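You operate a simulated robot arm through the tools that you are given. There is no shell and no other tool. Be economical: measure what you need, move in short steps, check, and stop when the job is done.

You are at the controls of a simulated robot arm. One attempt, no reset.

TASK
Play Lisquena Evenings from the start on the monitor, volume at 6.
Fine: deck and monitor on; rewind to 000 before you press play.

It is judged by the outcome, as a careful person would: the job done as asked, and still so three seconds after it is handed in. It fails if anything else is knocked over, pushed out of place, dropped, spilled or broken.

THE ROBOT
A 7-joint arm with a two-finger parallel gripper, fixed in place. Base frame: the origin is at the foot of the arm, x ahead of it, y to its left, z up; the work surface is at about z = 0.772. Readings come in m, degrees, newtons and seconds.
With the tool pointing down near the work surface it reaches from about 0.36 to 0.78 m from the base axis. Its first joint turns from -166.0 to 166.0 degrees. Payload 3.91 kg.
The TCP is the grasp point between the finger pads, 0.03 m short of the fingertips. In the tool frame z runs along the fingers and y along their closing line. Largest opening 0.11 m; finger width 0.02, thickness 0.01; the body of the gripper, 0.048 by 0.112 m, starts 0.055 m behind the TCP.
Orientation is that of the tool frame in the base frame, as a unit quaternion [w, x, y, z]. With the fingers straight down and closing along the base's y, the tool's x points along the base's -x, its y along +y and its z along -z.

THE INTERFACE
- The arm moves only by the tool apply_moves. Its arguments are lists of equal length, an entry for each row: "delta_rot": the turn, a rotation vector about the base's x, y, z in degrees, a list of three; "slide": the shift along the base's x, y, z in m, a list of three; "jaw": the gripper command, from -1 (fully open) to 1 (shut), values between in proportion. In form: {"delta_rot": [[rx, ry, rz], ...], "slide": [[tx, ty, tz], ...], "jaw": [jaw, ...]}. A call has 1 to 20 rows; each row shifts and turns the commanded pose from where the row before left it. Each row takes 0.2 s and may step no farther than 0.05 m and 8.6 degrees from the row before; otherwise, or with a gripper value out of range, the whole call is refused. Where a pose cannot be reached the arm comes as near as it can. A force on the tool above 40 N (or 10 N above the force at the start of the call, whichever is more), or a blocked arm, ends the call early, and 0.2 s more pass. Each finger travels about 0.153 m/s and halts on what it meets, pressing with about 45 N; the grip force reading is that of the motor and also rises with nothing between the fingers. The clock runs only during rows and for 0.2 s after the last one: add rows that do not move to give the fingers time. It gives the time, the measured TCP pose, the force on the tool (base axes), the opening and the grip force at its end, in the units of the frame above (readings bear some noise).
- Cameras (640 x 400 px; columns grow to the right, rows downward): "scene" is fixed at [0.0524, -0.4993, 1.5854]; the picture's right is [0.61, -0.80, 0.00], its down [-0.43, -0.33, -0.84] and it looks along [0.67, 0.51, -0.54] (base axes); focal length 336 px, centre (320, 200). "wrist" rides on the gripper at [0.077, 0.007, -0.114] in the tool frame; the picture's right is [-0.09, 1.00, 0.00], its down [-0.80, -0.07, -0.59] and it looks along [-0.59, -0.05, 0.80] (tool axes); focal length 270 px, centre (320, 200). There is no depth. A picture from a camera that has moved, and an enlarged one, comes with that camera's place and axes in the base frame and with its lens. The place of the scene camera against the robot may be out by one fixed shift of up to 0.018 m in any direction.
- camera(camera): a new picture of that camera. The clock stands still meanwhile.
- raise_lower(by): slides the trunk up (or, below 0, down) by that many m; the arm rides with it, the base frame stays. It gives what a move gives, with no picture.
- enlarge(camera, box): a new picture of the part [left, top, right, bottom] of that camera's present view, enlarged. The clock stands still meanwhile.
- hand_in(): hands the job in; it is judged then, once.

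Work in short steps. Places have to be worked out from the pictures, the camera data and where the tool is seen: move nearer, look again, correct. Check each grasp and each placing, and mend what went wrong. You have 120 turns and 64 pictures in all, those below and enlarged ones among them. Open the gripper and draw the arm clear of the work before you hand the job in, unless the task says otherwise; then end with one line.

The tools are called as name(argument=value, ...) on one line, values as JSON. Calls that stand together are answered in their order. apply_moves: Moves the arm, as the interface text tells. Its arguments: {"type":"object","properties":{"delta_rot":{"type":"array"},"slide":{"type":"array"},"jaw":{"type":"array"}},"required":["delta_rot","slide","jaw"]} The other tools are called the same way: raise_lower (by) slides the trunk up or down; camera (camera) takes a picture; enlarge (camera, box) takes an enlarged picture of a part of a camera's view; hand_in () hands the job in.

At the start:

```text
clock: 0.0
ee_pos: [0.4642, 0.1487, 1.3008]
tool_rot: [0.001, 0.0, 1.0, 0.0]
wrist_force: [0.2, -0.7, -0.3]
width: 0.1097
gripper_force: 0.1
trunk travel left (down, up): [-0.5, 0.11]
```

scene: 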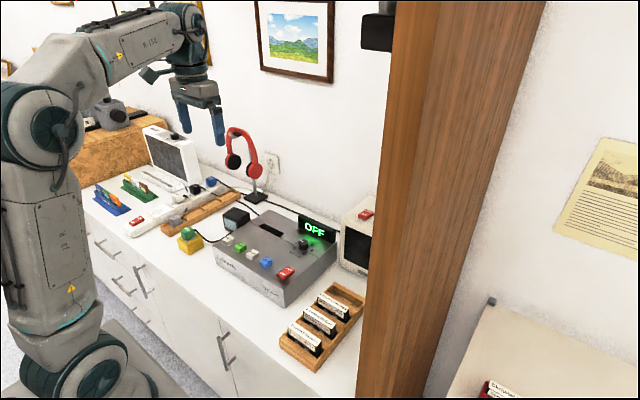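
wrist: 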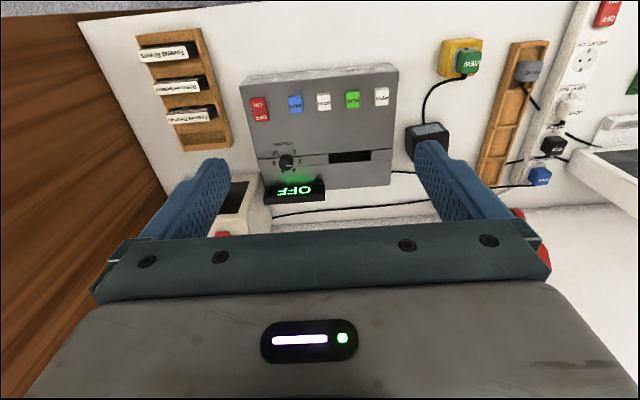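

I see a deck with buttons, a tape tray, a monitor, a power strip and a second shelf to the right. I'll enlarge the pictures to read the labels.

enlarge(camera="wrist", box=[120, 20, 420, 210])

enlarge(camera="scene", box=[200, 180, 400, 380])

enlarge(camera="scene", box=[80, 120, 260, 260])

enlarge(camera="scene", box=[440, 280, 640, 400])

```text
2.11 times, centred on (270, 115) of wrist
camera zoom: at [0.3867, 0.1567, 1.4143], right [0.09, 1.0, 0.0], down [0.8, -0.07, 0.59], along [0.59, -0.05, -0.8], focal length 569 px, centre (425, 379)
```

zoom: 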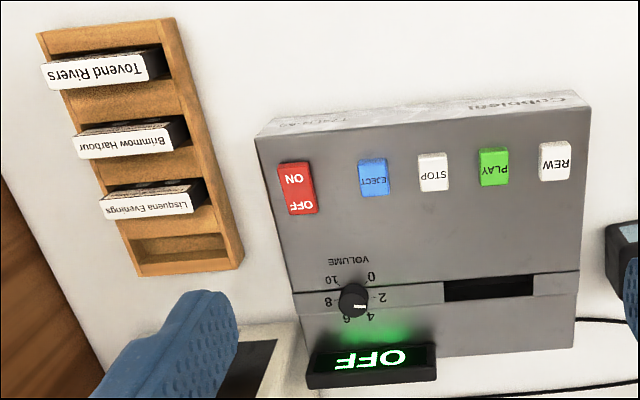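

```text
2.00 times, centred on (300, 280) of scene
camera zoom: at [0.0524, -0.4993, 1.5854], right [0.61, -0.8, 0.0], down [-0.43, -0.33, -0.84], along [0.67, 0.51, -0.54], focal length 673 px, centre (360, 40)
```

zoom: 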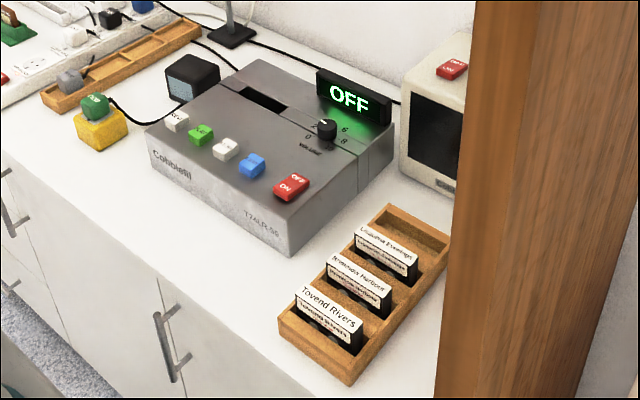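

```text
2.86 times, centred on (170, 190) of scene
camera zoom: at [0.0524, -0.4993, 1.5854], right [0.61, -0.8, 0.0], down [-0.43, -0.33, -0.84], along [0.67, 0.51, -0.54], focal length 961 px, centre (749, 229)
```

zoom: 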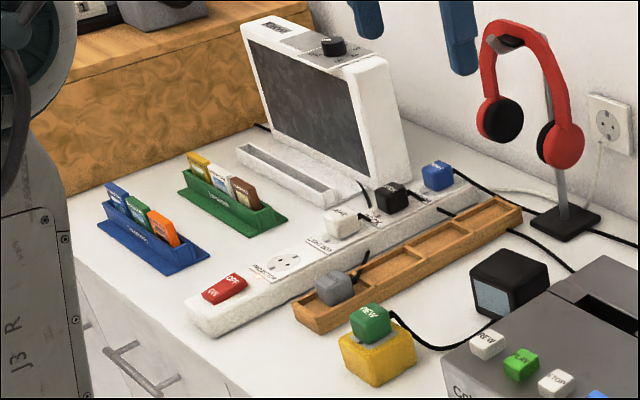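

```text
3.20 times, centred on (540, 340) of scene
camera zoom: at [0.0524, -0.4993, 1.5854], right [0.61, -0.8, 0.0], down [-0.43, -0.33, -0.84], along [0.67, 0.51, -0.54], focal length 1076 px, centre (-384, -248)
```

zoom: 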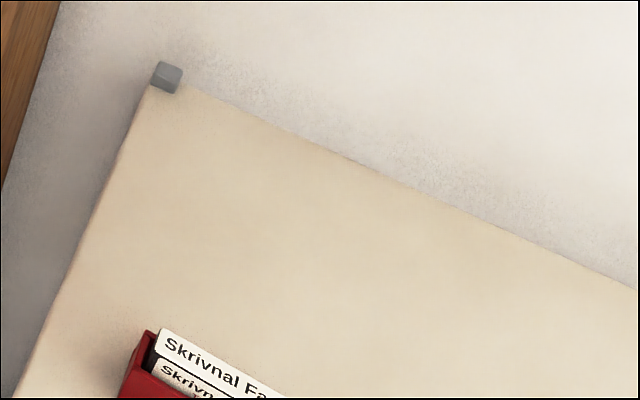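

The deck shows OFF, and the tape tray has Lisquena Evenings farthest from the near edge. There are also a power strip and some unplugged plugs, so I'll move left and down a bit to look at them.

apply_moves(delta_rot=[[0, 0, 0], [0, 0, 0], [0, 0, 0], [0, 0, 0], [0, 0, 0], [0, 0, 0]], slide=[[0, 0.05, 0], [0, 0.05, 0], [0, 0.05, 0], [0, 0.05, 0], [0, 0.05, 0], [0, 0, 0]], jaw=[-1, -1, -1, -1, -1, -1])

camera(camera="wrist")

enlarge(camera="wrist", box=[220, 0, 540, 200])

```text
clock: 1.4
ee_pos: [0.4632, 0.3996, 1.3017]
tool_rot: [0.001, 0.001, 1.0, 0.0]
wrist_force: [-0.6, -0.4, 0.1]
width: 0.1102
gripper_force: 0.0
trunk travel left (down, up): [-0.5, 0.11]
```

```text
57 pictures are left
camera wrist: at [0.3864, 0.4066, 1.4155], right [0.09, 1.0, 0.0], down [0.8, -0.07, 0.59], along [0.59, -0.05, -0.8], focal length 270 px, centre (320, 200)
```

wrist: 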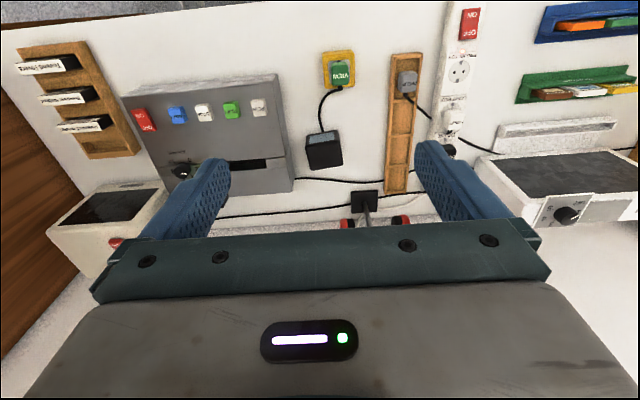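

```text
2.00 times, centred on (380, 100) of wrist
camera zoom: at [0.3864, 0.4066, 1.4155], right [0.09, 1.0, 0.0], down [0.8, -0.07, 0.59], along [0.59, -0.05, -0.8], focal length 541 px, centre (200, 400)
```

zoom: 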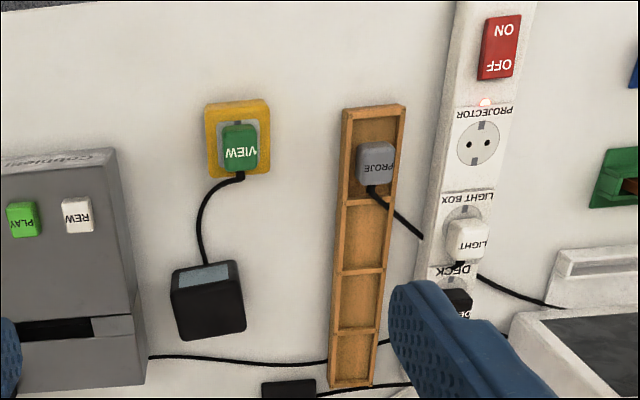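

The deck and monitor look plugged in and the strip is live; the projector and VIEW box aren't needed. I'll move closer above the deck and tray to measure them.

apply_moves(delta_rot=[[0, 0, 0], [0, 0, 0], [0, 0, 0], [0, 0, 0], [0, 0, 0], [0, 0, 0], [0, 0, 0], [0, 0, 0], [0, 0, 0], [0, 0, 0], [0, 0, 0]], slide=[[-0.004, -0.038, -0.02], [-0.004, -0.038, -0.02], [-0.004, -0.038, -0.02], [-0.004, -0.038, -0.02], [-0.004, -0.038, -0.02], [-0.004, -0.038, -0.02], [-0.004, -0.038, -0.02], [-0.004, -0.038, -0.02], [-0.004, -0.038, -0.02], [-0.004, -0.038, -0.02], [0, 0, 0]], jaw=[-1, -1, -1, -1, -1, -1, -1, -1, -1, -1, -1])

camera(camera="wrist")

enlarge(camera="wrist", box=[0, 0, 320, 200])

```text
clock: 3.8
ee_pos: [0.424, 0.0175, 1.0998]
tool_rot: [0.0, 0.0, 1.0, 0.001]
wrist_force: [-0.2, 0.0, -0.1]
width: 0.1102
gripper_force: 0.1
trunk travel left (down, up): [-0.5, 0.11]
```

```text
55 pictures are left
camera wrist: at [0.3476, 0.0257, 1.2138], right [0.09, 1.0, 0.0], down [0.8, -0.07, 0.59], along [0.59, -0.05, -0.8], focal length 270 px, centre (320, 200)
```

wrist: 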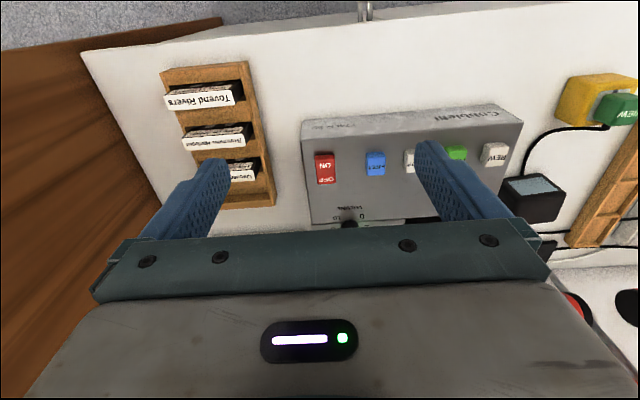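

```text
2.00 times, centred on (160, 100) of wrist
camera zoom: at [0.3476, 0.0257, 1.2138], right [0.09, 1.0, 0.0], down [0.8, -0.07, 0.59], along [0.59, -0.05, -0.8], focal length 541 px, centre (640, 400)
```

zoom: 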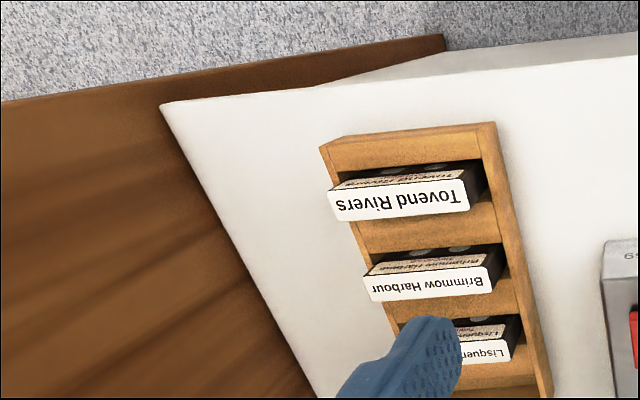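

The tray is at about y = -0.15 and the wood panel at about y = -0.32. I'll shift right so the tray shows between the fingers.

apply_moves(delta_rot=[[0, 0, 0], [0, 0, 0], [0, 0, 0], [0, 0, 0], [0, 0, 0]], slide=[[-0.005, -0.035, 0], [-0.005, -0.035, 0], [-0.005, -0.035, 0], [-0.005, -0.035, 0], [0, 0, 0]], jaw=[-1, -1, -1, -1, -1])

enlarge(camera="wrist", box=[190, 40, 510, 240])

enlarge(camera="scene", box=[270, 270, 370, 370])

```text
clock: 5.0
ee_pos: [0.4052, -0.1224, 1.0986]
tool_rot: [0.001, -0.001, 1.0, -0.001]
wrist_force: [-0.2, 0.7, 0.5]
width: 0.11
gripper_force: 0.1
trunk travel left (down, up): [-0.5, 0.11]
```

```text
2.00 times, centred on (350, 140) of wrist
camera zoom: at [0.3289, -0.1149, 1.2128], right [0.09, 1.0, 0.0], down [0.8, -0.07, 0.59], along [0.59, -0.05, -0.8], focal length 541 px, centre (260, 320)
```

zoom: 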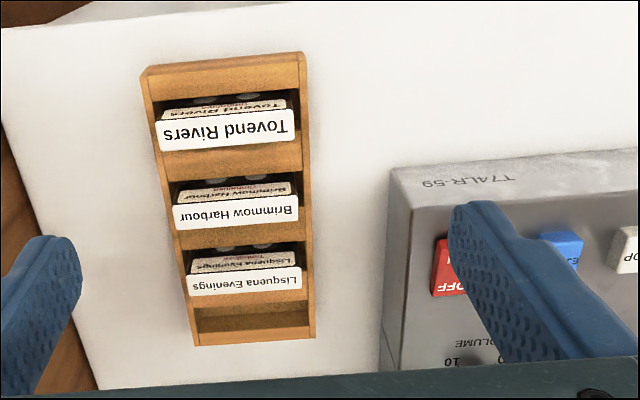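

```text
4.00 times, centred on (320, 320) of scene
camera zoom: at [0.0524, -0.4993, 1.5854], right [0.61, -0.8, 0.0], down [-0.43, -0.33, -0.84], along [0.67, 0.51, -0.54], focal length 1346 px, centre (320, -280)
```

zoom: 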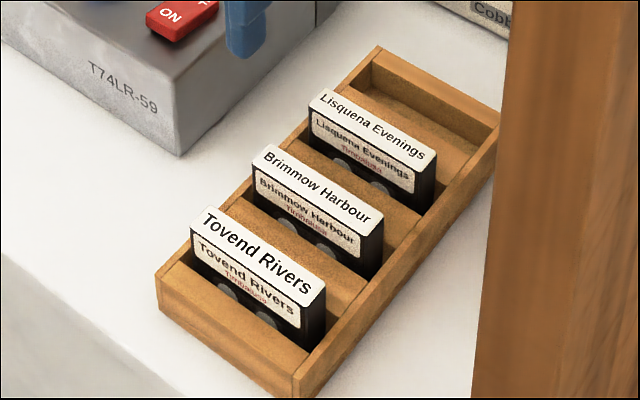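

Lisquena's tape top is at about (0.564, -0.148, 0.839), roughly 0.09 long and 0.017 thick, aligned with y. Next I'll move over the deck with the jaw closed to measure the buttons, knob and slot.

apply_moves(delta_rot=[[0, 0, 0], [0, 0, 0], [0, 0, 0], [0, 0, 0], [0, 0, 0], [0, 0, 0], [0, 0, 0]], slide=[[0, 0.04, 0], [0, 0.04, 0], [0, 0.04, 0], [0, 0.04, 0], [0, 0.04, 0], [0, 0.02, 0], [0, 0, 0]], jaw=[1, 1, 1, 1, 1, 1, 1])

camera(camera="wrist")

enlarge(camera="wrist", box=[170, 60, 490, 260])

```text
clock: 6.6
ee_pos: [0.4027, 0.1001, 1.1005]
tool_rot: [-0.001, 0.001, 1.0, 0.0]
wrist_force: [0.2, -1.1, 0.1]
width: 0.0
gripper_force: 38.3
trunk travel left (down, up): [-0.5, 0.11]
```

```text
51 pictures are left
camera wrist: at [0.3266, 0.1073, 1.2148], right [0.09, 1.0, 0.0], down [0.8, -0.07, 0.59], along [0.59, -0.05, -0.8], focal length 270 px, centre (320, 200)
```

wrist: 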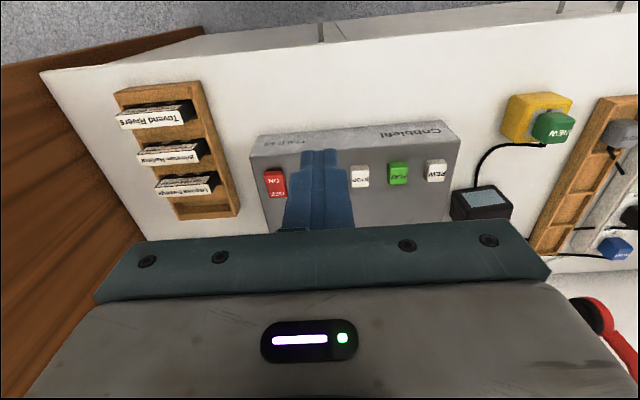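

```text
2.00 times, centred on (330, 160) of wrist
camera zoom: at [0.3266, 0.1073, 1.2148], right [0.09, 1.0, 0.0], down [0.8, -0.07, 0.59], along [0.59, -0.05, -0.8], focal length 541 px, centre (300, 280)
```

zoom: 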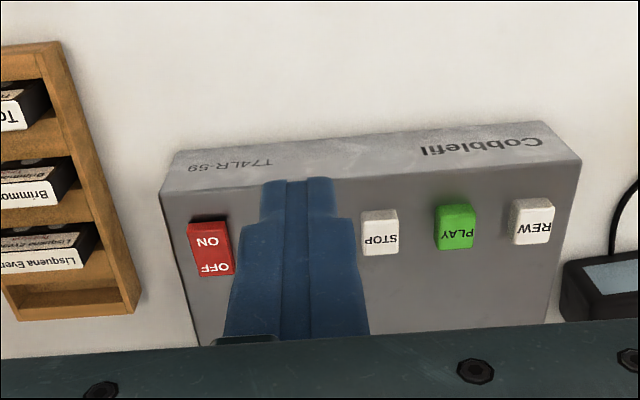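

Button tops are at z ≈ 0.857: REW (0.552, 0.268), PLAY (0.553, 0.210), STOP (0.550, 0.151), with the rocker's ON half at about (0.540, 0.017). I'll hover over the ON half and check with the scene camera.

apply_moves(delta_rot=[[0, 0, 0], [0, 0, 0], [0, 0, 0], [0, 0, 0], [0, 0, 0], [0, 0, 0]], slide=[[0.027, -0.0166, -0.035], [0.027, -0.0166, -0.035], [0.027, -0.0166, -0.035], [0.027, -0.0166, -0.035], [0.027, -0.0166, -0.035], [0, 0, 0]], jaw=[1, 1, 1, 1, 1, 1])

enlarge(camera="scene", box=[220, 200, 360, 300])

camera(camera="wrist")

```text
clock: 8.0
ee_pos: [0.5397, 0.0174, 0.9261]
tool_rot: [0.0, 0.0, 1.0, 0.0]
wrist_force: [0.9, 0.4, 0.5]
width: 0.0
gripper_force: 37.6
trunk travel left (down, up): [-0.5, 0.11]
```

```text
4.00 times, centred on (290, 250) of scene
camera zoom: at [0.0524, -0.4993, 1.5854], right [0.61, -0.8, 0.0], down [-0.43, -0.33, -0.84], along [0.67, 0.51, -0.54], focal length 1346 px, centre (440, 0)
```

zoom: 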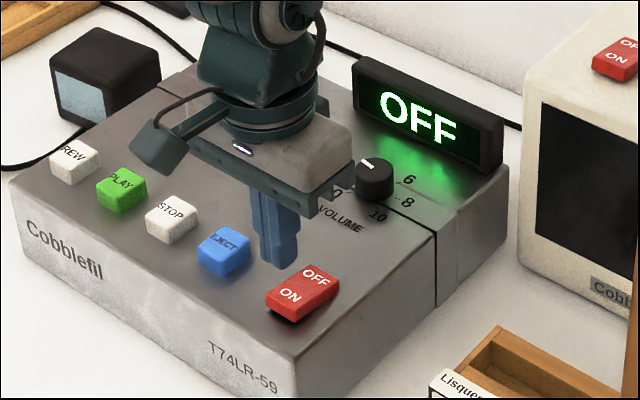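

```text
48 pictures are left
camera wrist: at [0.4633, 0.0247, 1.0398], right [0.09, 1.0, 0.0], down [0.8, -0.07, 0.59], along [0.59, -0.05, -0.8], focal length 270 px, centre (320, 200)
```

wrist: 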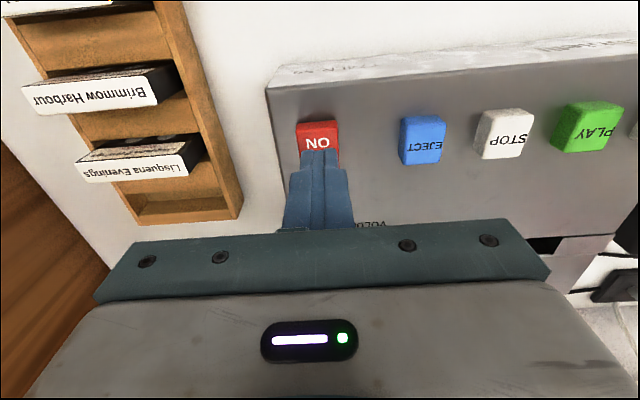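

The tip is over the ON half. Pressing down in small steps.

apply_moves(delta_rot=[[0, 0, 0], [0, 0, 0], [0, 0, 0], [0, 0, 0], [0, 0, 0]], slide=[[0, 0, -0.02], [0, 0, -0.015], [0, 0, -0.005], [0, 0, -0.005], [0, 0, 0]], jaw=[1, 1, 1, 1, 1])

enlarge(camera="scene", box=[220, 200, 360, 300])

```text
clock: 9.2
ee_pos: [0.5387, 0.0147, 0.8861]
tool_rot: [0.005, 0.0, 1.0, 0.0]
wrist_force: [-12.7, -1.6, 23.3]
width: 0.0
gripper_force: 38.2
trunk travel left (down, up): [-0.5, 0.11]
stopped in row 5: the force on the tool passed its limit (the readings are from after the stop); the commanded pose is now the measured one
```

```text
4.00 times, centred on (290, 250) of scene
camera zoom: at [0.0524, -0.4993, 1.5854], right [0.61, -0.8, 0.0], down [-0.43, -0.33, -0.84], along [0.67, 0.51, -0.54], focal length 1346 px, centre (440, 0)
```

zoom: 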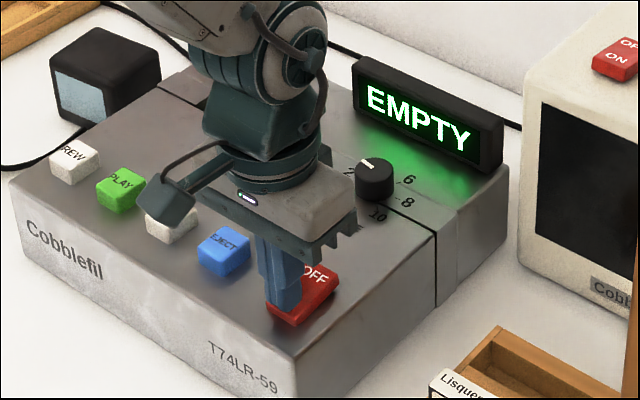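

The deck is on and shows EMPTY. I'll lift and move for a view of the knob, slot and monitor.

apply_moves(delta_rot=[[0, 0, 0], [0, 0, 0], [0, 0, 0], [0, 0, 0], [0, 0, 0]], slide=[[0, 0, 0.04], [0, 0, 0.04], [0.02, -0.005, 0.04], [0.03, -0.01, 0.01], [0, 0, 0]], jaw=[1, 1, 1, 1, 1])

camera(camera="wrist")

enlarge(camera="wrist", box=[340, 100, 500, 200])

```text
clock: 10.4
ee_pos: [0.5922, 0.0018, 1.0129]
tool_rot: [0.003, 0.0, 1.0, 0.0]
wrist_force: [0.2, 0.0, 0.1]
width: 0.0002
gripper_force: 37.6
trunk travel left (down, up): [-0.5, 0.11]
```

```text
46 pictures are left
camera wrist: at [0.5144, 0.0085, 1.1261], right [0.09, 1.0, 0.0], down [0.8, -0.07, 0.6], along [0.6, -0.05, -0.8], focal length 270 px, centre (320, 200)
```

wrist: 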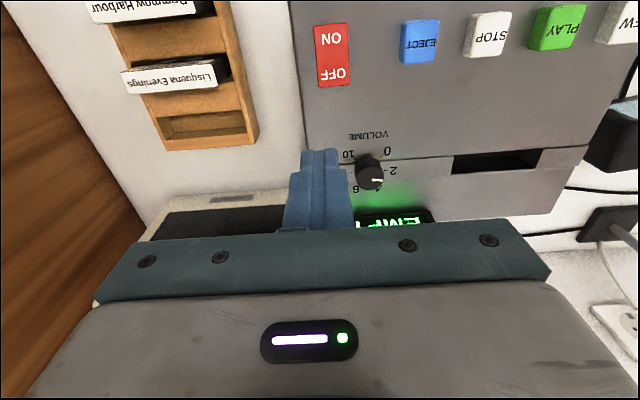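

```text
4.00 times, centred on (420, 150) of wrist
camera zoom: at [0.5144, 0.0085, 1.1261], right [0.09, 1.0, 0.0], down [0.8, -0.07, 0.6], along [0.6, -0.05, -0.8], focal length 1081 px, centre (-80, 400)
```

zoom: 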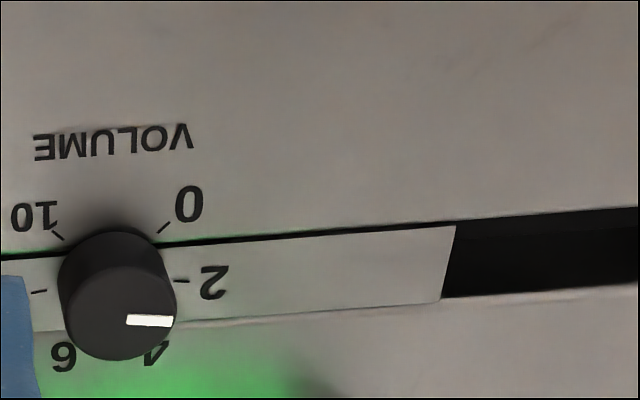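

Volume is at about 2, and at 27° per step I need roughly 108° clockwise seen from above. The knob is at about (0.681, 0.050), so I'll pre-rotate the gripper +54° above it with the jaw half open.

apply_moves(delta_rot=[[0, 0, 7.714], [0, 0, 7.714], [0, 0, 7.714], [0, 0, 7.714], [0, 0, 7.714], [0, 0, 7.714], [0, 0, 7.714], [0, 0, 0]], slide=[[0.0127, 0.007, -0.006], [0.0127, 0.007, -0.006], [0.0127, 0.007, -0.006], [0.0127, 0.007, -0.006], [0.0127, 0.007, -0.006], [0.0127, 0.007, -0.006], [0.0127, 0.007, -0.006], [0, 0, 0]], jaw=[0, 0, 0, 0, 0, 0, 0, 0])

camera(camera="wrist")

enlarge(camera="scene", box=[220, 180, 400, 300])

```text
clock: 12.2
ee_pos: [0.6802, 0.05, 0.9708]
tool_rot: [0.004, -0.455, 0.891, 0.001]
wrist_force: [0.4, 0.5, 0.2]
width: 0.0553
gripper_force: 0.1
trunk travel left (down, up): [-0.5, 0.11]
```

```text
44 pictures are left
camera wrist: at [0.6307, -0.0081, 1.0845], right [-0.76, 0.66, 0.0], down [0.53, 0.6, 0.6], along [0.39, 0.45, -0.8], focal length 270 px, centre (320, 200)
```

wrist: 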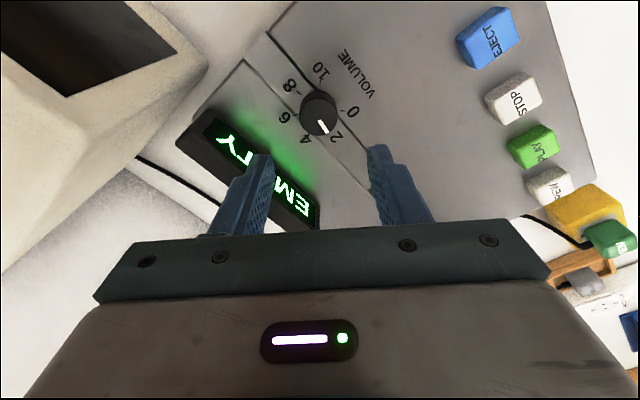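

```text
3.33 times, centred on (310, 240) of scene
camera zoom: at [0.0524, -0.4993, 1.5854], right [0.61, -0.8, 0.0], down [-0.43, -0.33, -0.84], along [0.67, 0.51, -0.54], focal length 1121 px, centre (353, 67)
```

zoom: 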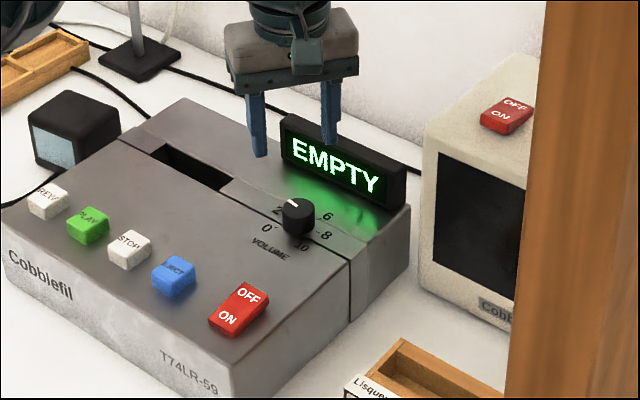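

The knob looks to be at (0.677, 0.047). I'll correct slightly, descend around it and look before closing.

apply_moves(delta_rot=[[0, 0, 0], [0, 0, 0], [0, 0, 0], [0, 0, 0], [0, 0, 0], [0, 0, 0]], slide=[[-0.003, -0.003, -0.03], [0, 0, -0.03], [0, 0, -0.015], [0, 0, -0.01], [0, 0, -0.005], [0, 0, 0]], jaw=[0, 0, 0, 0, 0, 0])

camera(camera="wrist")

enlarge(camera="scene", box=[260, 200, 360, 280])

```text
clock: 13.6
ee_pos: [0.677, 0.0461, 0.8794]
tool_rot: [0.003, -0.454, 0.891, 0.002]
wrist_force: [0.4, -0.3, 0.4]
width: 0.055
gripper_force: 0.0
trunk travel left (down, up): [-0.5, 0.11]
```

```text
42 pictures are left
camera wrist: at [0.6266, -0.0114, 0.9943], right [-0.75, 0.66, 0.0], down [0.53, 0.6, 0.6], along [0.39, 0.45, -0.8], focal length 270 px, centre (320, 200)
```

wrist: 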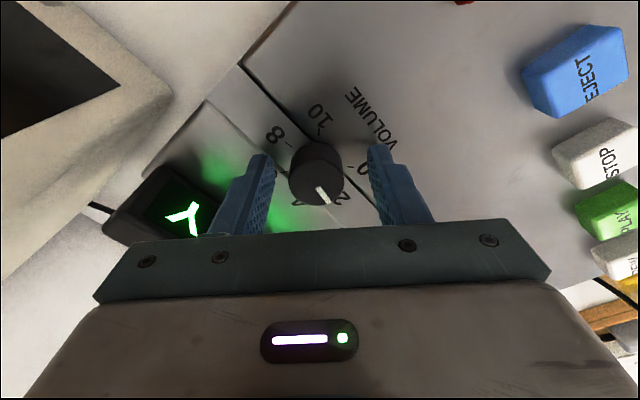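

```text
5.00 times, centred on (310, 240) of scene
camera zoom: at [0.0524, -0.4993, 1.5854], right [0.61, -0.8, 0.0], down [-0.43, -0.33, -0.84], along [0.67, 0.51, -0.54], focal length 1682 px, centre (370, 0)
```

zoom: 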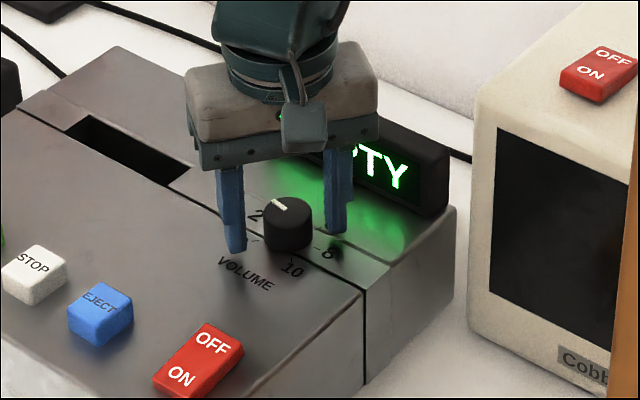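

The knob is centred between the fingers to within about 3 mm. I'll nudge, close, and look at the grip readings before turning.

apply_moves(delta_rot=[[0, 0, 0], [0, 0, 0], [0, 0, 0]], slide=[[0.0025, 0.002, -0.001], [0, 0, 0], [0, 0, 0]], jaw=[0, 1, 1])

```text
clock: 14.4
ee_pos: [0.6804, 0.0483, 0.8801]
tool_rot: [0.003, -0.454, 0.891, 0.001]
wrist_force: [8.3, -1.6, 1.1]
width: 0.0317
gripper_force: 44.7
trunk travel left (down, up): [-0.5, 0.11]
```

The grip is holding at 0.032 m. Turning 108° clockwise.

apply_moves(delta_rot=[[0, 0, -7.714], [0, 0, -7.714], [0, 0, -7.714], [0, 0, -7.714], [0, 0, -7.714], [0, 0, -7.714], [0, 0, -7.714], [0, 0, -7.714], [0, 0, -7.714], [0, 0, -7.714], [0, 0, -7.714], [0, 0, -7.714], [0, 0, -7.714], [0, 0, -7.714], [0, 0, 0]], slide=[[0, 0, 0], [0, 0, 0], [0, 0, 0], [0, 0, 0], [0, 0, 0], [0, 0, 0], [0, 0, 0], [0, 0, 0], [0, 0, 0], [0, 0, 0], [0, 0, 0], [0, 0, 0], [0, 0, 0], [0, 0, 0], [0, 0, 0]], jaw=[1, 1, 1, 1, 1, 1, 1, 1, 1, 1, 1, 1, 1, 1, 1])

camera(camera="wrist")

enlarge(camera="scene", box=[260, 200, 360, 280])

```text
clock: 17.6
ee_pos: [0.6816, 0.0523, 0.8788]
tool_rot: [0.004, 0.454, 0.891, -0.001]
wrist_force: [17.5, 20.5, 9.6]
width: 0.0317
gripper_force: 45.2
trunk travel left (down, up): [-0.5, 0.11]
```

```text
40 pictures are left
camera wrist: at [0.6415, 0.1197, 0.9936], right [0.86, 0.51, 0.0], down [0.41, -0.69, 0.6], along [0.31, -0.51, -0.8], focal length 270 px, centre (320, 200)
```

wrist: 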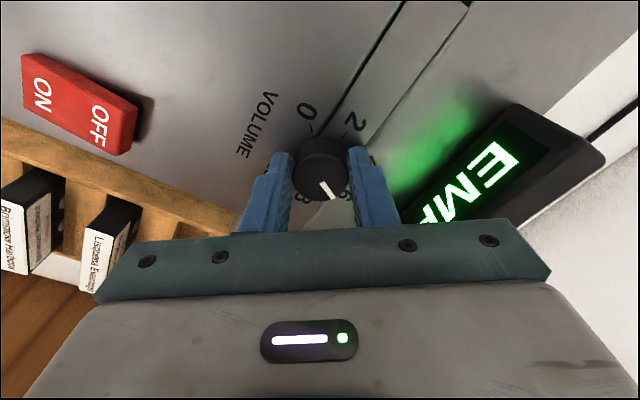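

```text
5.00 times, centred on (310, 240) of scene
camera zoom: at [0.0524, -0.4993, 1.5854], right [0.61, -0.8, 0.0], down [-0.43, -0.33, -0.84], along [0.67, 0.51, -0.54], focal length 1682 px, centre (370, 0)
```

zoom: 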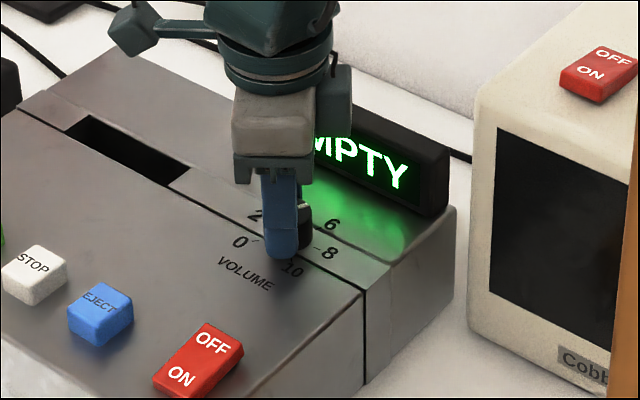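

The knob turned with the gripper. I'll release, rise and check the pointer.

apply_moves(delta_rot=[[0, 0, 0], [0, 0, 0], [0, 0, 0], [0, 0, 0], [0, 0, 0], [0, 0, 0]], slide=[[0, 0, 0], [0, 0, 0.02], [0, 0, 0.04], [0, 0, 0.04], [0, 0, 0.02], [0, 0, 0]], jaw=[0, 0, 0, 0, 0, 0])

enlarge(camera="wrist", box=[240, 40, 400, 140])

enlarge(camera="scene", box=[260, 200, 360, 280])

```text
clock: 19.0
ee_pos: [0.6778, 0.0498, 1.0]
tool_rot: [0.002, 0.455, 0.891, -0.002]
wrist_force: [0.5, 0.4, 0.2]
width: 0.055
gripper_force: 0.1
trunk travel left (down, up): [-0.5, 0.11]
```

```text
4.00 times, centred on (320, 90) of wrist
camera zoom: at [0.6387, 0.1174, 1.1135], right [0.86, 0.51, 0.0], down [0.41, -0.69, 0.6], along [0.31, -0.51, -0.8], focal length 1081 px, centre (320, 640)
```

zoom: 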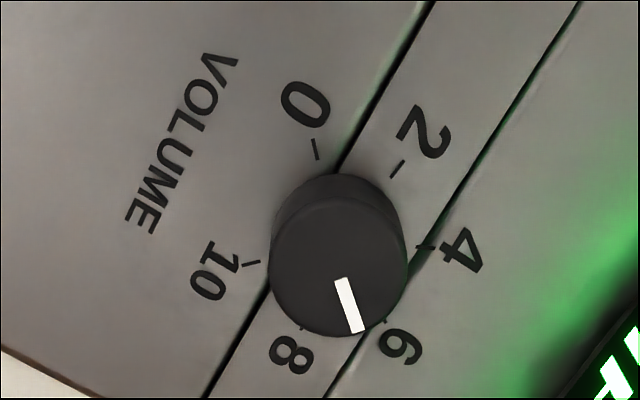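

```text
5.00 times, centred on (310, 240) of scene
camera zoom: at [0.0524, -0.4993, 1.5854], right [0.61, -0.8, 0.0], down [-0.43, -0.33, -0.84], along [0.67, 0.51, -0.54], focal length 1682 px, centre (370, 0)
```

zoom: 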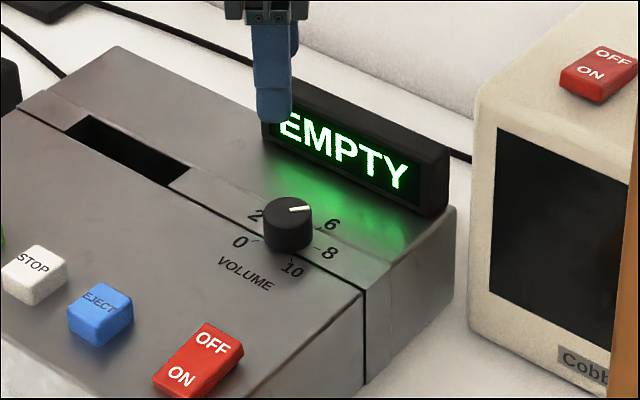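

Estimated pointer angle is between -33° and -43°, while 6 is at -27°. I'll zoom tighter to measure it better.

enlarge(camera="wrist", box=[296, 75, 360, 131])

enlarge(camera="scene", box=[300, 232, 340, 257])

```text
7.14 times, centred on (328, 103) of wrist
camera zoom: at [0.6387, 0.1174, 1.1135], right [0.86, 0.51, 0.0], down [0.41, -0.69, 0.6], along [0.31, -0.51, -0.8], focal length 1931 px, centre (263, 893)
```

zoom: 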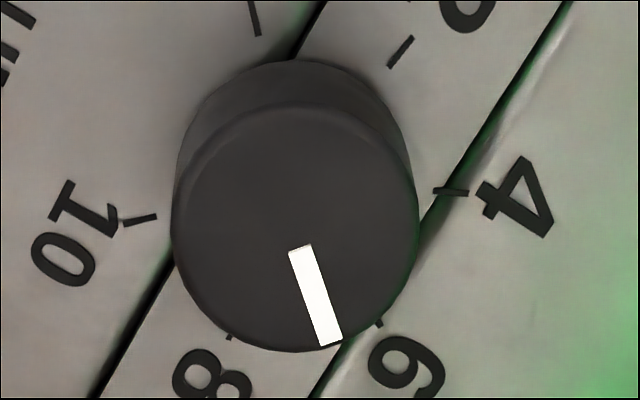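

```text
16.00 times, centred on (320, 244) of scene
camera zoom: at [0.0524, -0.4993, 1.5854], right [0.61, -0.8, 0.0], down [-0.43, -0.33, -0.84], along [0.67, 0.51, -0.54], focal length 5382 px, centre (320, -512)
```

zoom: 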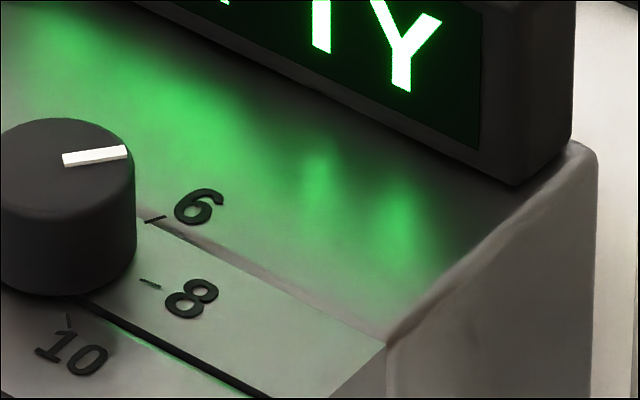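

Both zooms put the pointer at about -41°, which is 6.5, so I need about 14° back counter-clockwise. I'll regrip at a better-centred position and turn.

apply_moves(delta_rot=[[0, 0, 0], [0, 0, 0], [0, 0, 0], [0, 0, 0], [0, 0, 0], [0, 0, 0], [0, 0, 0], [0, 0, 7], [0, 0, 7], [0, 0, 0], [0, 0, 0], [0, 0, 0], [0, 0, 0.0], [0, 0, 0], [0, 0, 0]], slide=[[0.004, 0.001, -0.04], [0, 0, -0.04], [0, 0, -0.02], [0, 0, -0.015], [0, 0, -0.005], [0, 0, 0], [0, 0, 0], [0, 0, 0], [0, 0, 0], [0, 0, 0], [0, 0, 0], [0, 0, 0.03], [0, 0, 0.05], [0, 0, 0.04], [0, 0, 0]], jaw=[0, 0, 0, 0, 0, 1, 1, 1, 1, 1, 0, 0, 0, 0, 0])

enlarge(camera="wrist", box=[288, 60, 368, 130])

enlarge(camera="scene", box=[300, 232, 340, 257])

```text
clock: 22.2
ee_pos: [0.6835, 0.0486, 0.9986]
tool_rot: [0.003, 0.342, 0.94, -0.001]
wrist_force: [-0.2, -0.5, 0.9]
width: 0.055
gripper_force: 0.1
trunk travel left (down, up): [-0.5, 0.11]
```

```text
5.71 times, centred on (328, 95) of wrist
camera zoom: at [0.6283, 0.1049, 1.1133], right [0.71, 0.71, 0.0], down [0.57, -0.57, 0.6], along [0.42, -0.42, -0.8], focal length 1544 px, centre (274, 800)
```

zoom: 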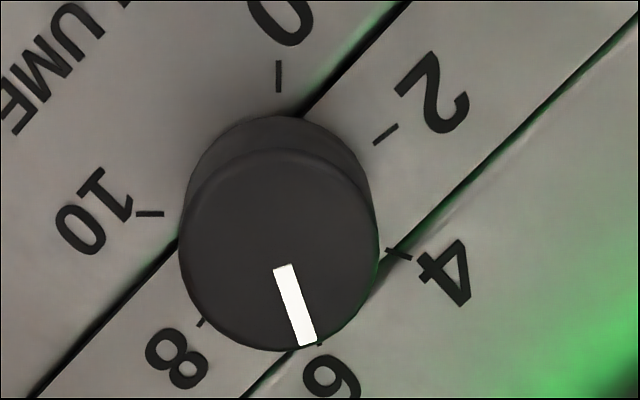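

```text
16.00 times, centred on (320, 244) of scene
camera zoom: at [0.0524, -0.4993, 1.5854], right [0.61, -0.8, 0.0], down [-0.43, -0.33, -0.84], along [0.67, 0.51, -0.54], focal length 5382 px, centre (320, -512)
```

zoom: 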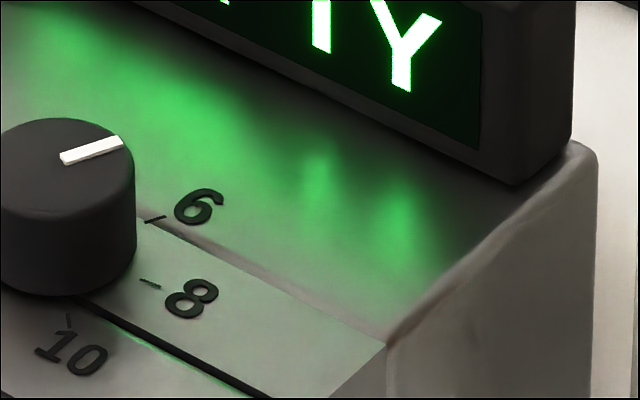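

The pointer now reads about -27.5°, so volume is at 6. Next is the monitor switch, estimated at (0.775, -0.092, 0.985); I'll rise, straighten the tool and look.

apply_moves(delta_rot=[[0, 0, 0], [0, 0, 8], [0, 0, 8], [0, 0, 8], [0, 0, 8], [0, 0, 8], [0, 0, 0]], slide=[[0, 0, 0.05], [0, 0, 0.05], [-0.01, -0.03, 0.02], [-0.01, -0.03, 0], [-0.01, -0.03, 0], [-0.01, -0.03, 0], [0, 0, 0]], jaw=[0, 1, 1, 1, 1, 1, 1])

camera(camera="wrist")

```text
clock: 23.8
ee_pos: [0.6452, -0.0688, 1.1187]
tool_rot: [0.004, -0.001, 1.0, 0.001]
wrist_force: [0.1, 0.3, -0.1]
width: 0.0
gripper_force: 37.6
trunk travel left (down, up): [-0.5, 0.11]
```

```text
32 pictures are left
camera wrist: at [0.5675, -0.062, 1.233], right [0.09, 1.0, 0.0], down [0.8, -0.07, 0.6], along [0.6, -0.05, -0.8], focal length 270 px, centre (320, 200)
```

wrist: 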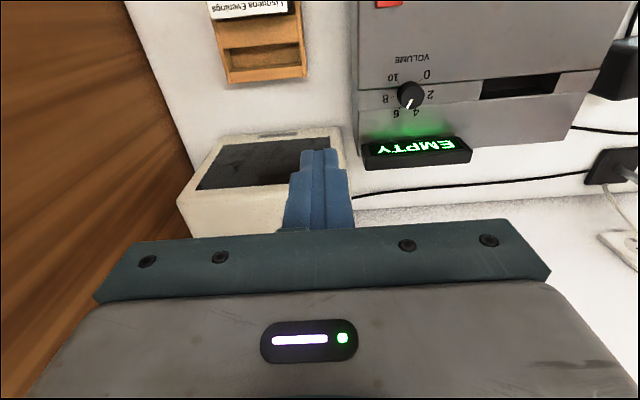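

The switch is hidden behind the fingers, so I'll move forward and left a bit to see it.

apply_moves(delta_rot=[[0, 0, 0], [0, 0, 0], [0, 0, 0]], slide=[[0.04, 0.02, 0], [0.035, 0.02, 0], [0, 0, 0]], jaw=[1, 1, 1])

camera(camera="wrist")

```text
clock: 24.6
ee_pos: [0.7177, -0.0308, 1.1188]
tool_rot: [0.003, 0.0, 1.0, 0.0]
wrist_force: [-0.1, 0.5, 0.2]
width: 0.0001
gripper_force: 37.8
trunk travel left (down, up): [-0.5, 0.11]
```

```text
31 pictures are left
camera wrist: at [0.6399, -0.0224, 1.2324], right [0.09, 1.0, 0.0], down [0.8, -0.07, 0.6], along [0.6, -0.05, -0.8], focal length 270 px, centre (320, 200)
```

wrist: 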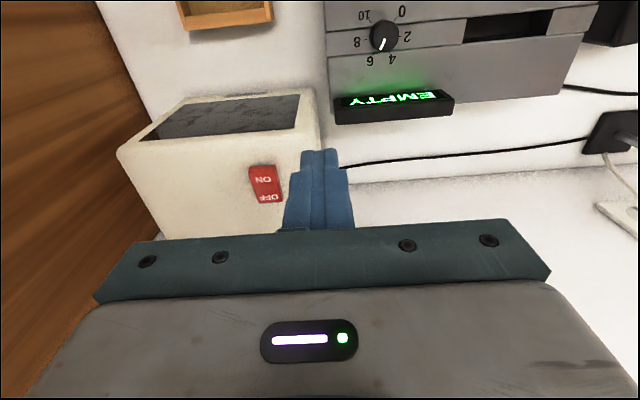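

The switch's ON half is at about (0.797, -0.102, 0.962), slightly beyond vertical reach. I'll tilt the fingers forward 25° and hover just above it.

apply_moves(delta_rot=[[0, -8.33, 0], [0, -8.33, 0], [0, -8.33, 0], [0, 0, 0]], slide=[[0.0234, -0.0237, -0.02], [0.0234, -0.0237, -0.02], [0.0234, -0.0237, -0.025], [0, 0, 0]], jaw=[1, 1, 1, 1])

enlarge(camera="scene", box=[300, 180, 400, 280])

camera(camera="wrist")

```text
clock: 25.6
ee_pos: [0.7873, -0.0999, 1.0561]
tool_rot: [0.221, -0.001, 0.975, 0.0]
wrist_force: [-0.2, 0.0, -0.2]
width: 0.0001
gripper_force: 37.6
trunk travel left (down, up): [-0.5, 0.11]
```

```text
4.00 times, centred on (350, 230) of scene
camera zoom: at [0.0524, -0.4993, 1.5854], right [0.61, -0.8, 0.0], down [-0.43, -0.33, -0.84], along [0.67, 0.51, -0.54], focal length 1346 px, centre (200, 80)
```

zoom: 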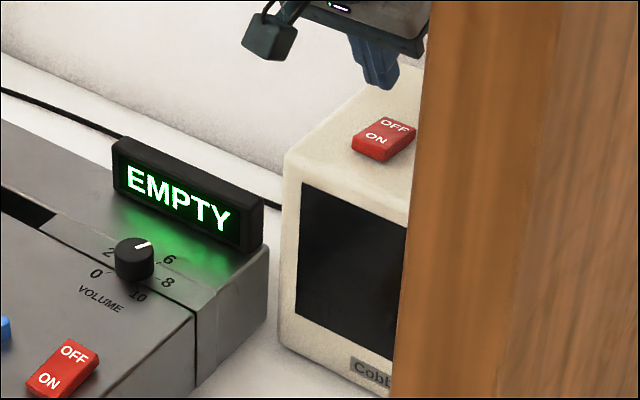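

```text
29 pictures are left
camera wrist: at [0.669, -0.0921, 1.1254], right [0.08, 1.0, 0.04], down [0.47, -0.07, 0.88], along [0.88, -0.05, -0.47], focal length 270 px, centre (320, 200)
```

wrist: 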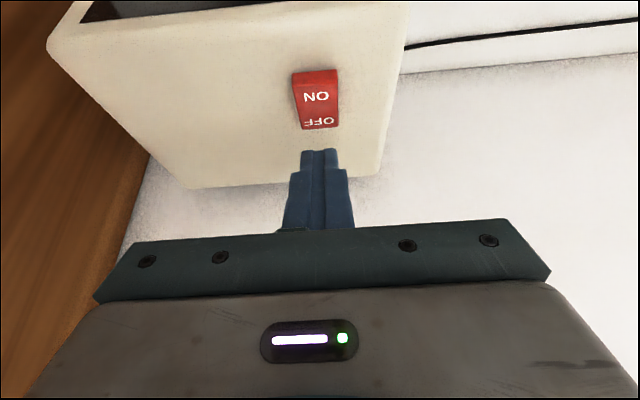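

The tip's contact edge should come down at x ≈ 0.791, y ≈ -0.10, which is on the ON half. Descending in small steps.

apply_moves(delta_rot=[[0, 0, 0], [0, 0, 0], [0, 0, 0], [0, 0, 0], [0, 0, 0], [0, 0, 0], [0, 0, 0]], slide=[[0, 0, -0.03], [0, 0, -0.015], [0, 0, -0.006], [0, 0, -0.005], [0, 0, -0.005], [0, 0, -0.005], [0, 0, 0]], jaw=[1, 1, 1, 1, 1, 1, 1])

enlarge(camera="scene", box=[300, 180, 400, 280])

```text
clock: 26.8
ee_pos: [0.7898, -0.1009, 1.0065]
tool_rot: [0.231, -0.001, 0.973, -0.002]
wrist_force: [-8.7, 1.3, 16.6]
width: 0.0
gripper_force: 37.2
trunk travel left (down, up): [-0.5, 0.11]
stopped in row 6: the force on the tool passed its limit (the readings are from after the stop); the commanded pose is now the measured one
```

```text
4.00 times, centred on (350, 230) of scene
camera zoom: at [0.0524, -0.4993, 1.5854], right [0.61, -0.8, 0.0], down [-0.43, -0.33, -0.84], along [0.67, 0.51, -0.54], focal length 1346 px, centre (200, 80)
```

zoom: 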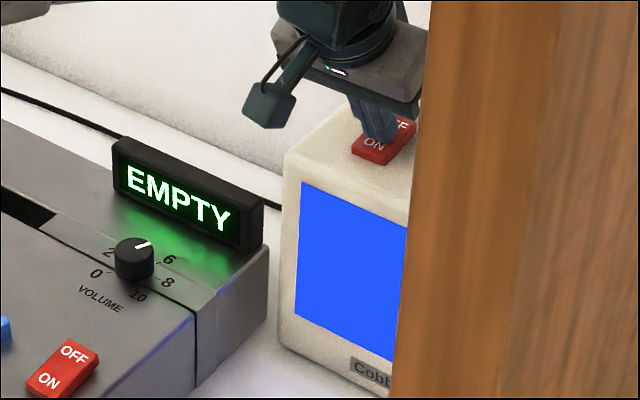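

The monitor is on with a blue screen. I'll lift off, untilt, turn the tool -90° so it closes along x, and move to view the Lisquena tape.

apply_moves(delta_rot=[[0, 0, 0], [0, 0, 0], [0, 6.68, 0], [0, 6.68, 0], [0, 6.68, 0], [0, 6.68, 0], [0, 0, -8.18], [0, 0, -8.18], [0, 0, -8.18], [0, 0, -8.18], [0, 0, -8.18], [0, 0, -8.18], [0, 0, -8.18], [0, 0, -8.18], [0, 0, -8.18], [0, 0, -8.18], [0, 0, -8.2], [0, 0, 0]], slide=[[0, 0, 0.05], [0, 0, 0.05], [0, 0, 0], [0, 0, 0], [0, 0, 0], [0, 0, 0], [-0.0205, 0, -0.01], [-0.0205, 0, -0.01], [-0.0205, 0, -0.01], [-0.0205, 0, -0.01], [-0.0205, 0, -0.01], [-0.0205, 0, -0.01], [-0.0205, 0, -0.01], [-0.0205, 0, -0.01], [-0.0205, 0, -0.01], [-0.0205, 0, 0], [-0.0205, 0, 0], [0, 0, 0]], jaw=[1, 1, 1, 1, 1, 1, 0.18, 0.18, 0.18, 0.18, 0.18, 0.18, 0.18, 0.18, 0.18, 0.18, 0.18, 0.18])

camera(camera="wrist")

```text
clock: 30.6
ee_pos: [0.5213, -0.0934, 0.9971]
tool_rot: [-0.003, 0.707, 0.707, 0.001]
wrist_force: [-0.8, 0.9, -1.4]
width: 0.0451
gripper_force: 0.1
out of reach, approached as far as the arm can: row 5, 6
trunk travel left (down, up): [-0.5, 0.11]
```

```text
27 pictures are left
camera wrist: at [0.5291, -0.0167, 1.1118], right [1.0, -0.09, 0.0], down [-0.07, -0.81, 0.59], along [-0.05, -0.59, -0.81], focal length 270 px, centre (320, 200)
```

wrist: 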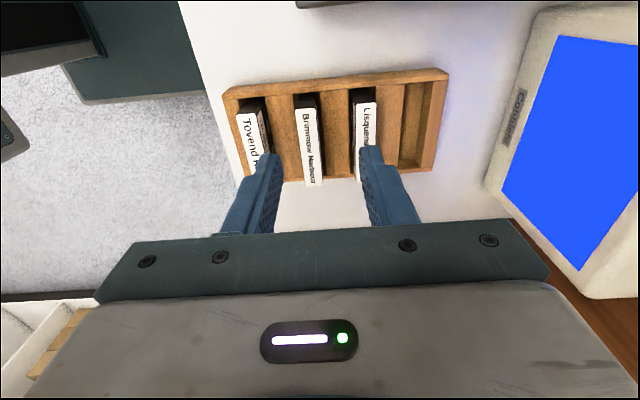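

The Lisquena tape centre is at about (0.564, -0.146). I'll move above it at a lower height and recheck.

apply_moves(delta_rot=[[0, 0, 0], [0, 0, 0], [0, 0, 0]], slide=[[0.022, -0.026, -0.03], [0.022, -0.027, -0.03], [0, 0, 0]], jaw=[0.18, 0.18, 0.18])

camera(camera="wrist")

enlarge(camera="scene", box=[260, 260, 360, 360])

```text
clock: 31.4
ee_pos: [0.5641, -0.1477, 0.9355]
tool_rot: [-0.004, 0.706, 0.708, 0.003]
wrist_force: [0.4, 0.3, -0.9]
width: 0.0451
gripper_force: 0.1
trunk travel left (down, up): [-0.5, 0.11]
```

```text
26 pictures are left
camera wrist: at [0.5719, -0.0701, 1.0518], right [1.0, -0.09, 0.0], down [-0.07, -0.81, 0.59], along [-0.05, -0.59, -0.81], focal length 270 px, centre (320, 200)
```

wrist: 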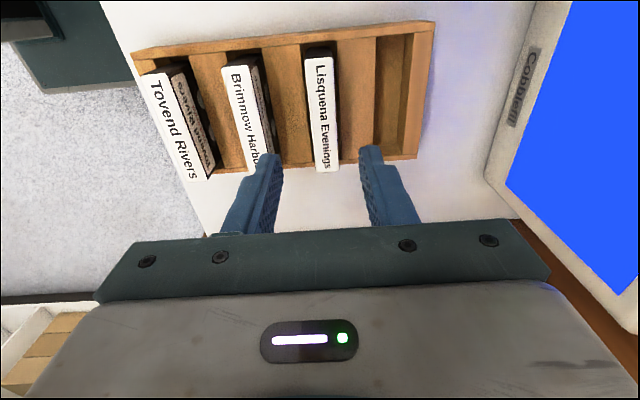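

```text
4.00 times, centred on (310, 310) of scene
camera zoom: at [0.0524, -0.4993, 1.5854], right [0.61, -0.8, 0.0], down [-0.43, -0.33, -0.84], along [0.67, 0.51, -0.54], focal length 1346 px, centre (360, -240)
```

zoom: 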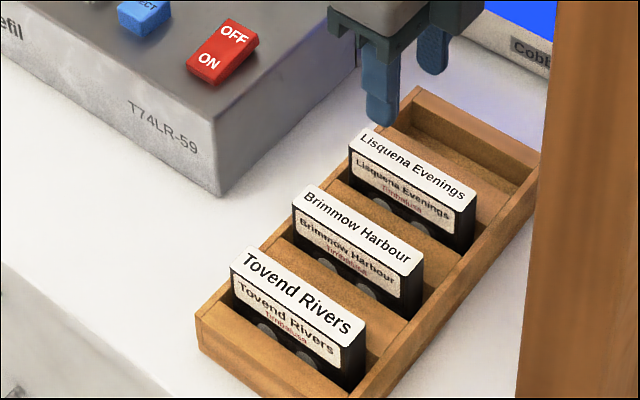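

The tape's spine centre is (0.568, -0.148) with no yaw. I'll shift +4 mm in x, descend to grip the top ~2 cm, and close.

apply_moves(delta_rot=[[0, 0, 0], [0, 0, 0], [0, 0, 0], [0, 0, 0], [0, 0, 0], [0, 0, 0]], slide=[[0.004, 0, -0.04], [0, 0, -0.03], [0, 0, -0.0155], [0, 0, 0], [0, 0, 0], [0, 0, 0]], jaw=[0.18, 0.18, 0.18, 1, 1, 1])

```text
clock: 32.8
ee_pos: [0.5698, -0.1461, 0.8487]
tool_rot: [-0.004, 0.706, 0.708, 0.002]
wrist_force: [-0.3, 0.6, -0.4]
width: 0.0208
gripper_force: 45.2
trunk travel left (down, up): [-0.5, 0.11]
```

Gripped, 0.021 m thick. Lifting straight up and checking.

apply_moves(delta_rot=[[0, 0, 0], [0, 0, 0], [0, 0, 0], [0, 0, 0], [0, 0, 0]], slide=[[0, 0, 0.03], [0, 0, 0.04], [0, 0, 0.04], [0, 0, 0.03], [0, 0, 0]], jaw=[1, 1, 1, 1, 1])

enlarge(camera="scene", box=[220, 200, 380, 360])

camera(camera="wrist")

```text
clock: 34.0
ee_pos: [0.5704, -0.1446, 0.9901]
tool_rot: [-0.003, 0.707, 0.707, 0.002]
wrist_force: [-0.6, 0.2, -1.2]
width: 0.0212
gripper_force: 44.7
trunk travel left (down, up): [-0.5, 0.11]
```

```text
2.50 times, centred on (300, 280) of scene
camera zoom: at [0.0524, -0.4993, 1.5854], right [0.61, -0.8, 0.0], down [-0.43, -0.33, -0.84], along [0.67, 0.51, -0.54], focal length 841 px, centre (370, 0)
```

zoom: 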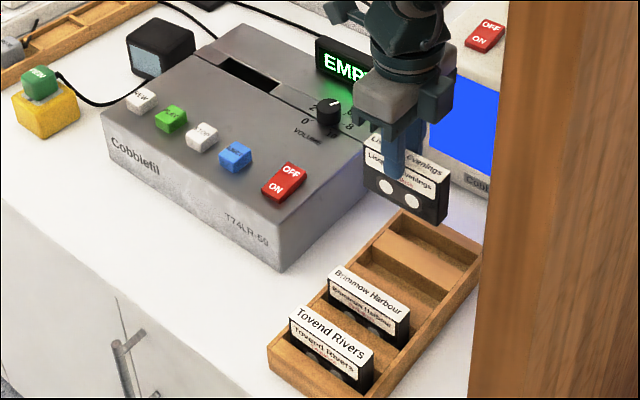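

```text
23 pictures are left
camera wrist: at [0.5781, -0.0684, 1.1066], right [1.0, -0.09, 0.0], down [-0.07, -0.81, 0.59], along [-0.05, -0.59, -0.81], focal length 270 px, centre (320, 200)
```

wrist: 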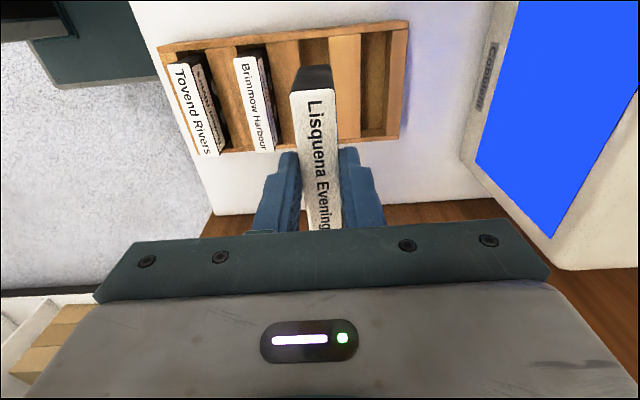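

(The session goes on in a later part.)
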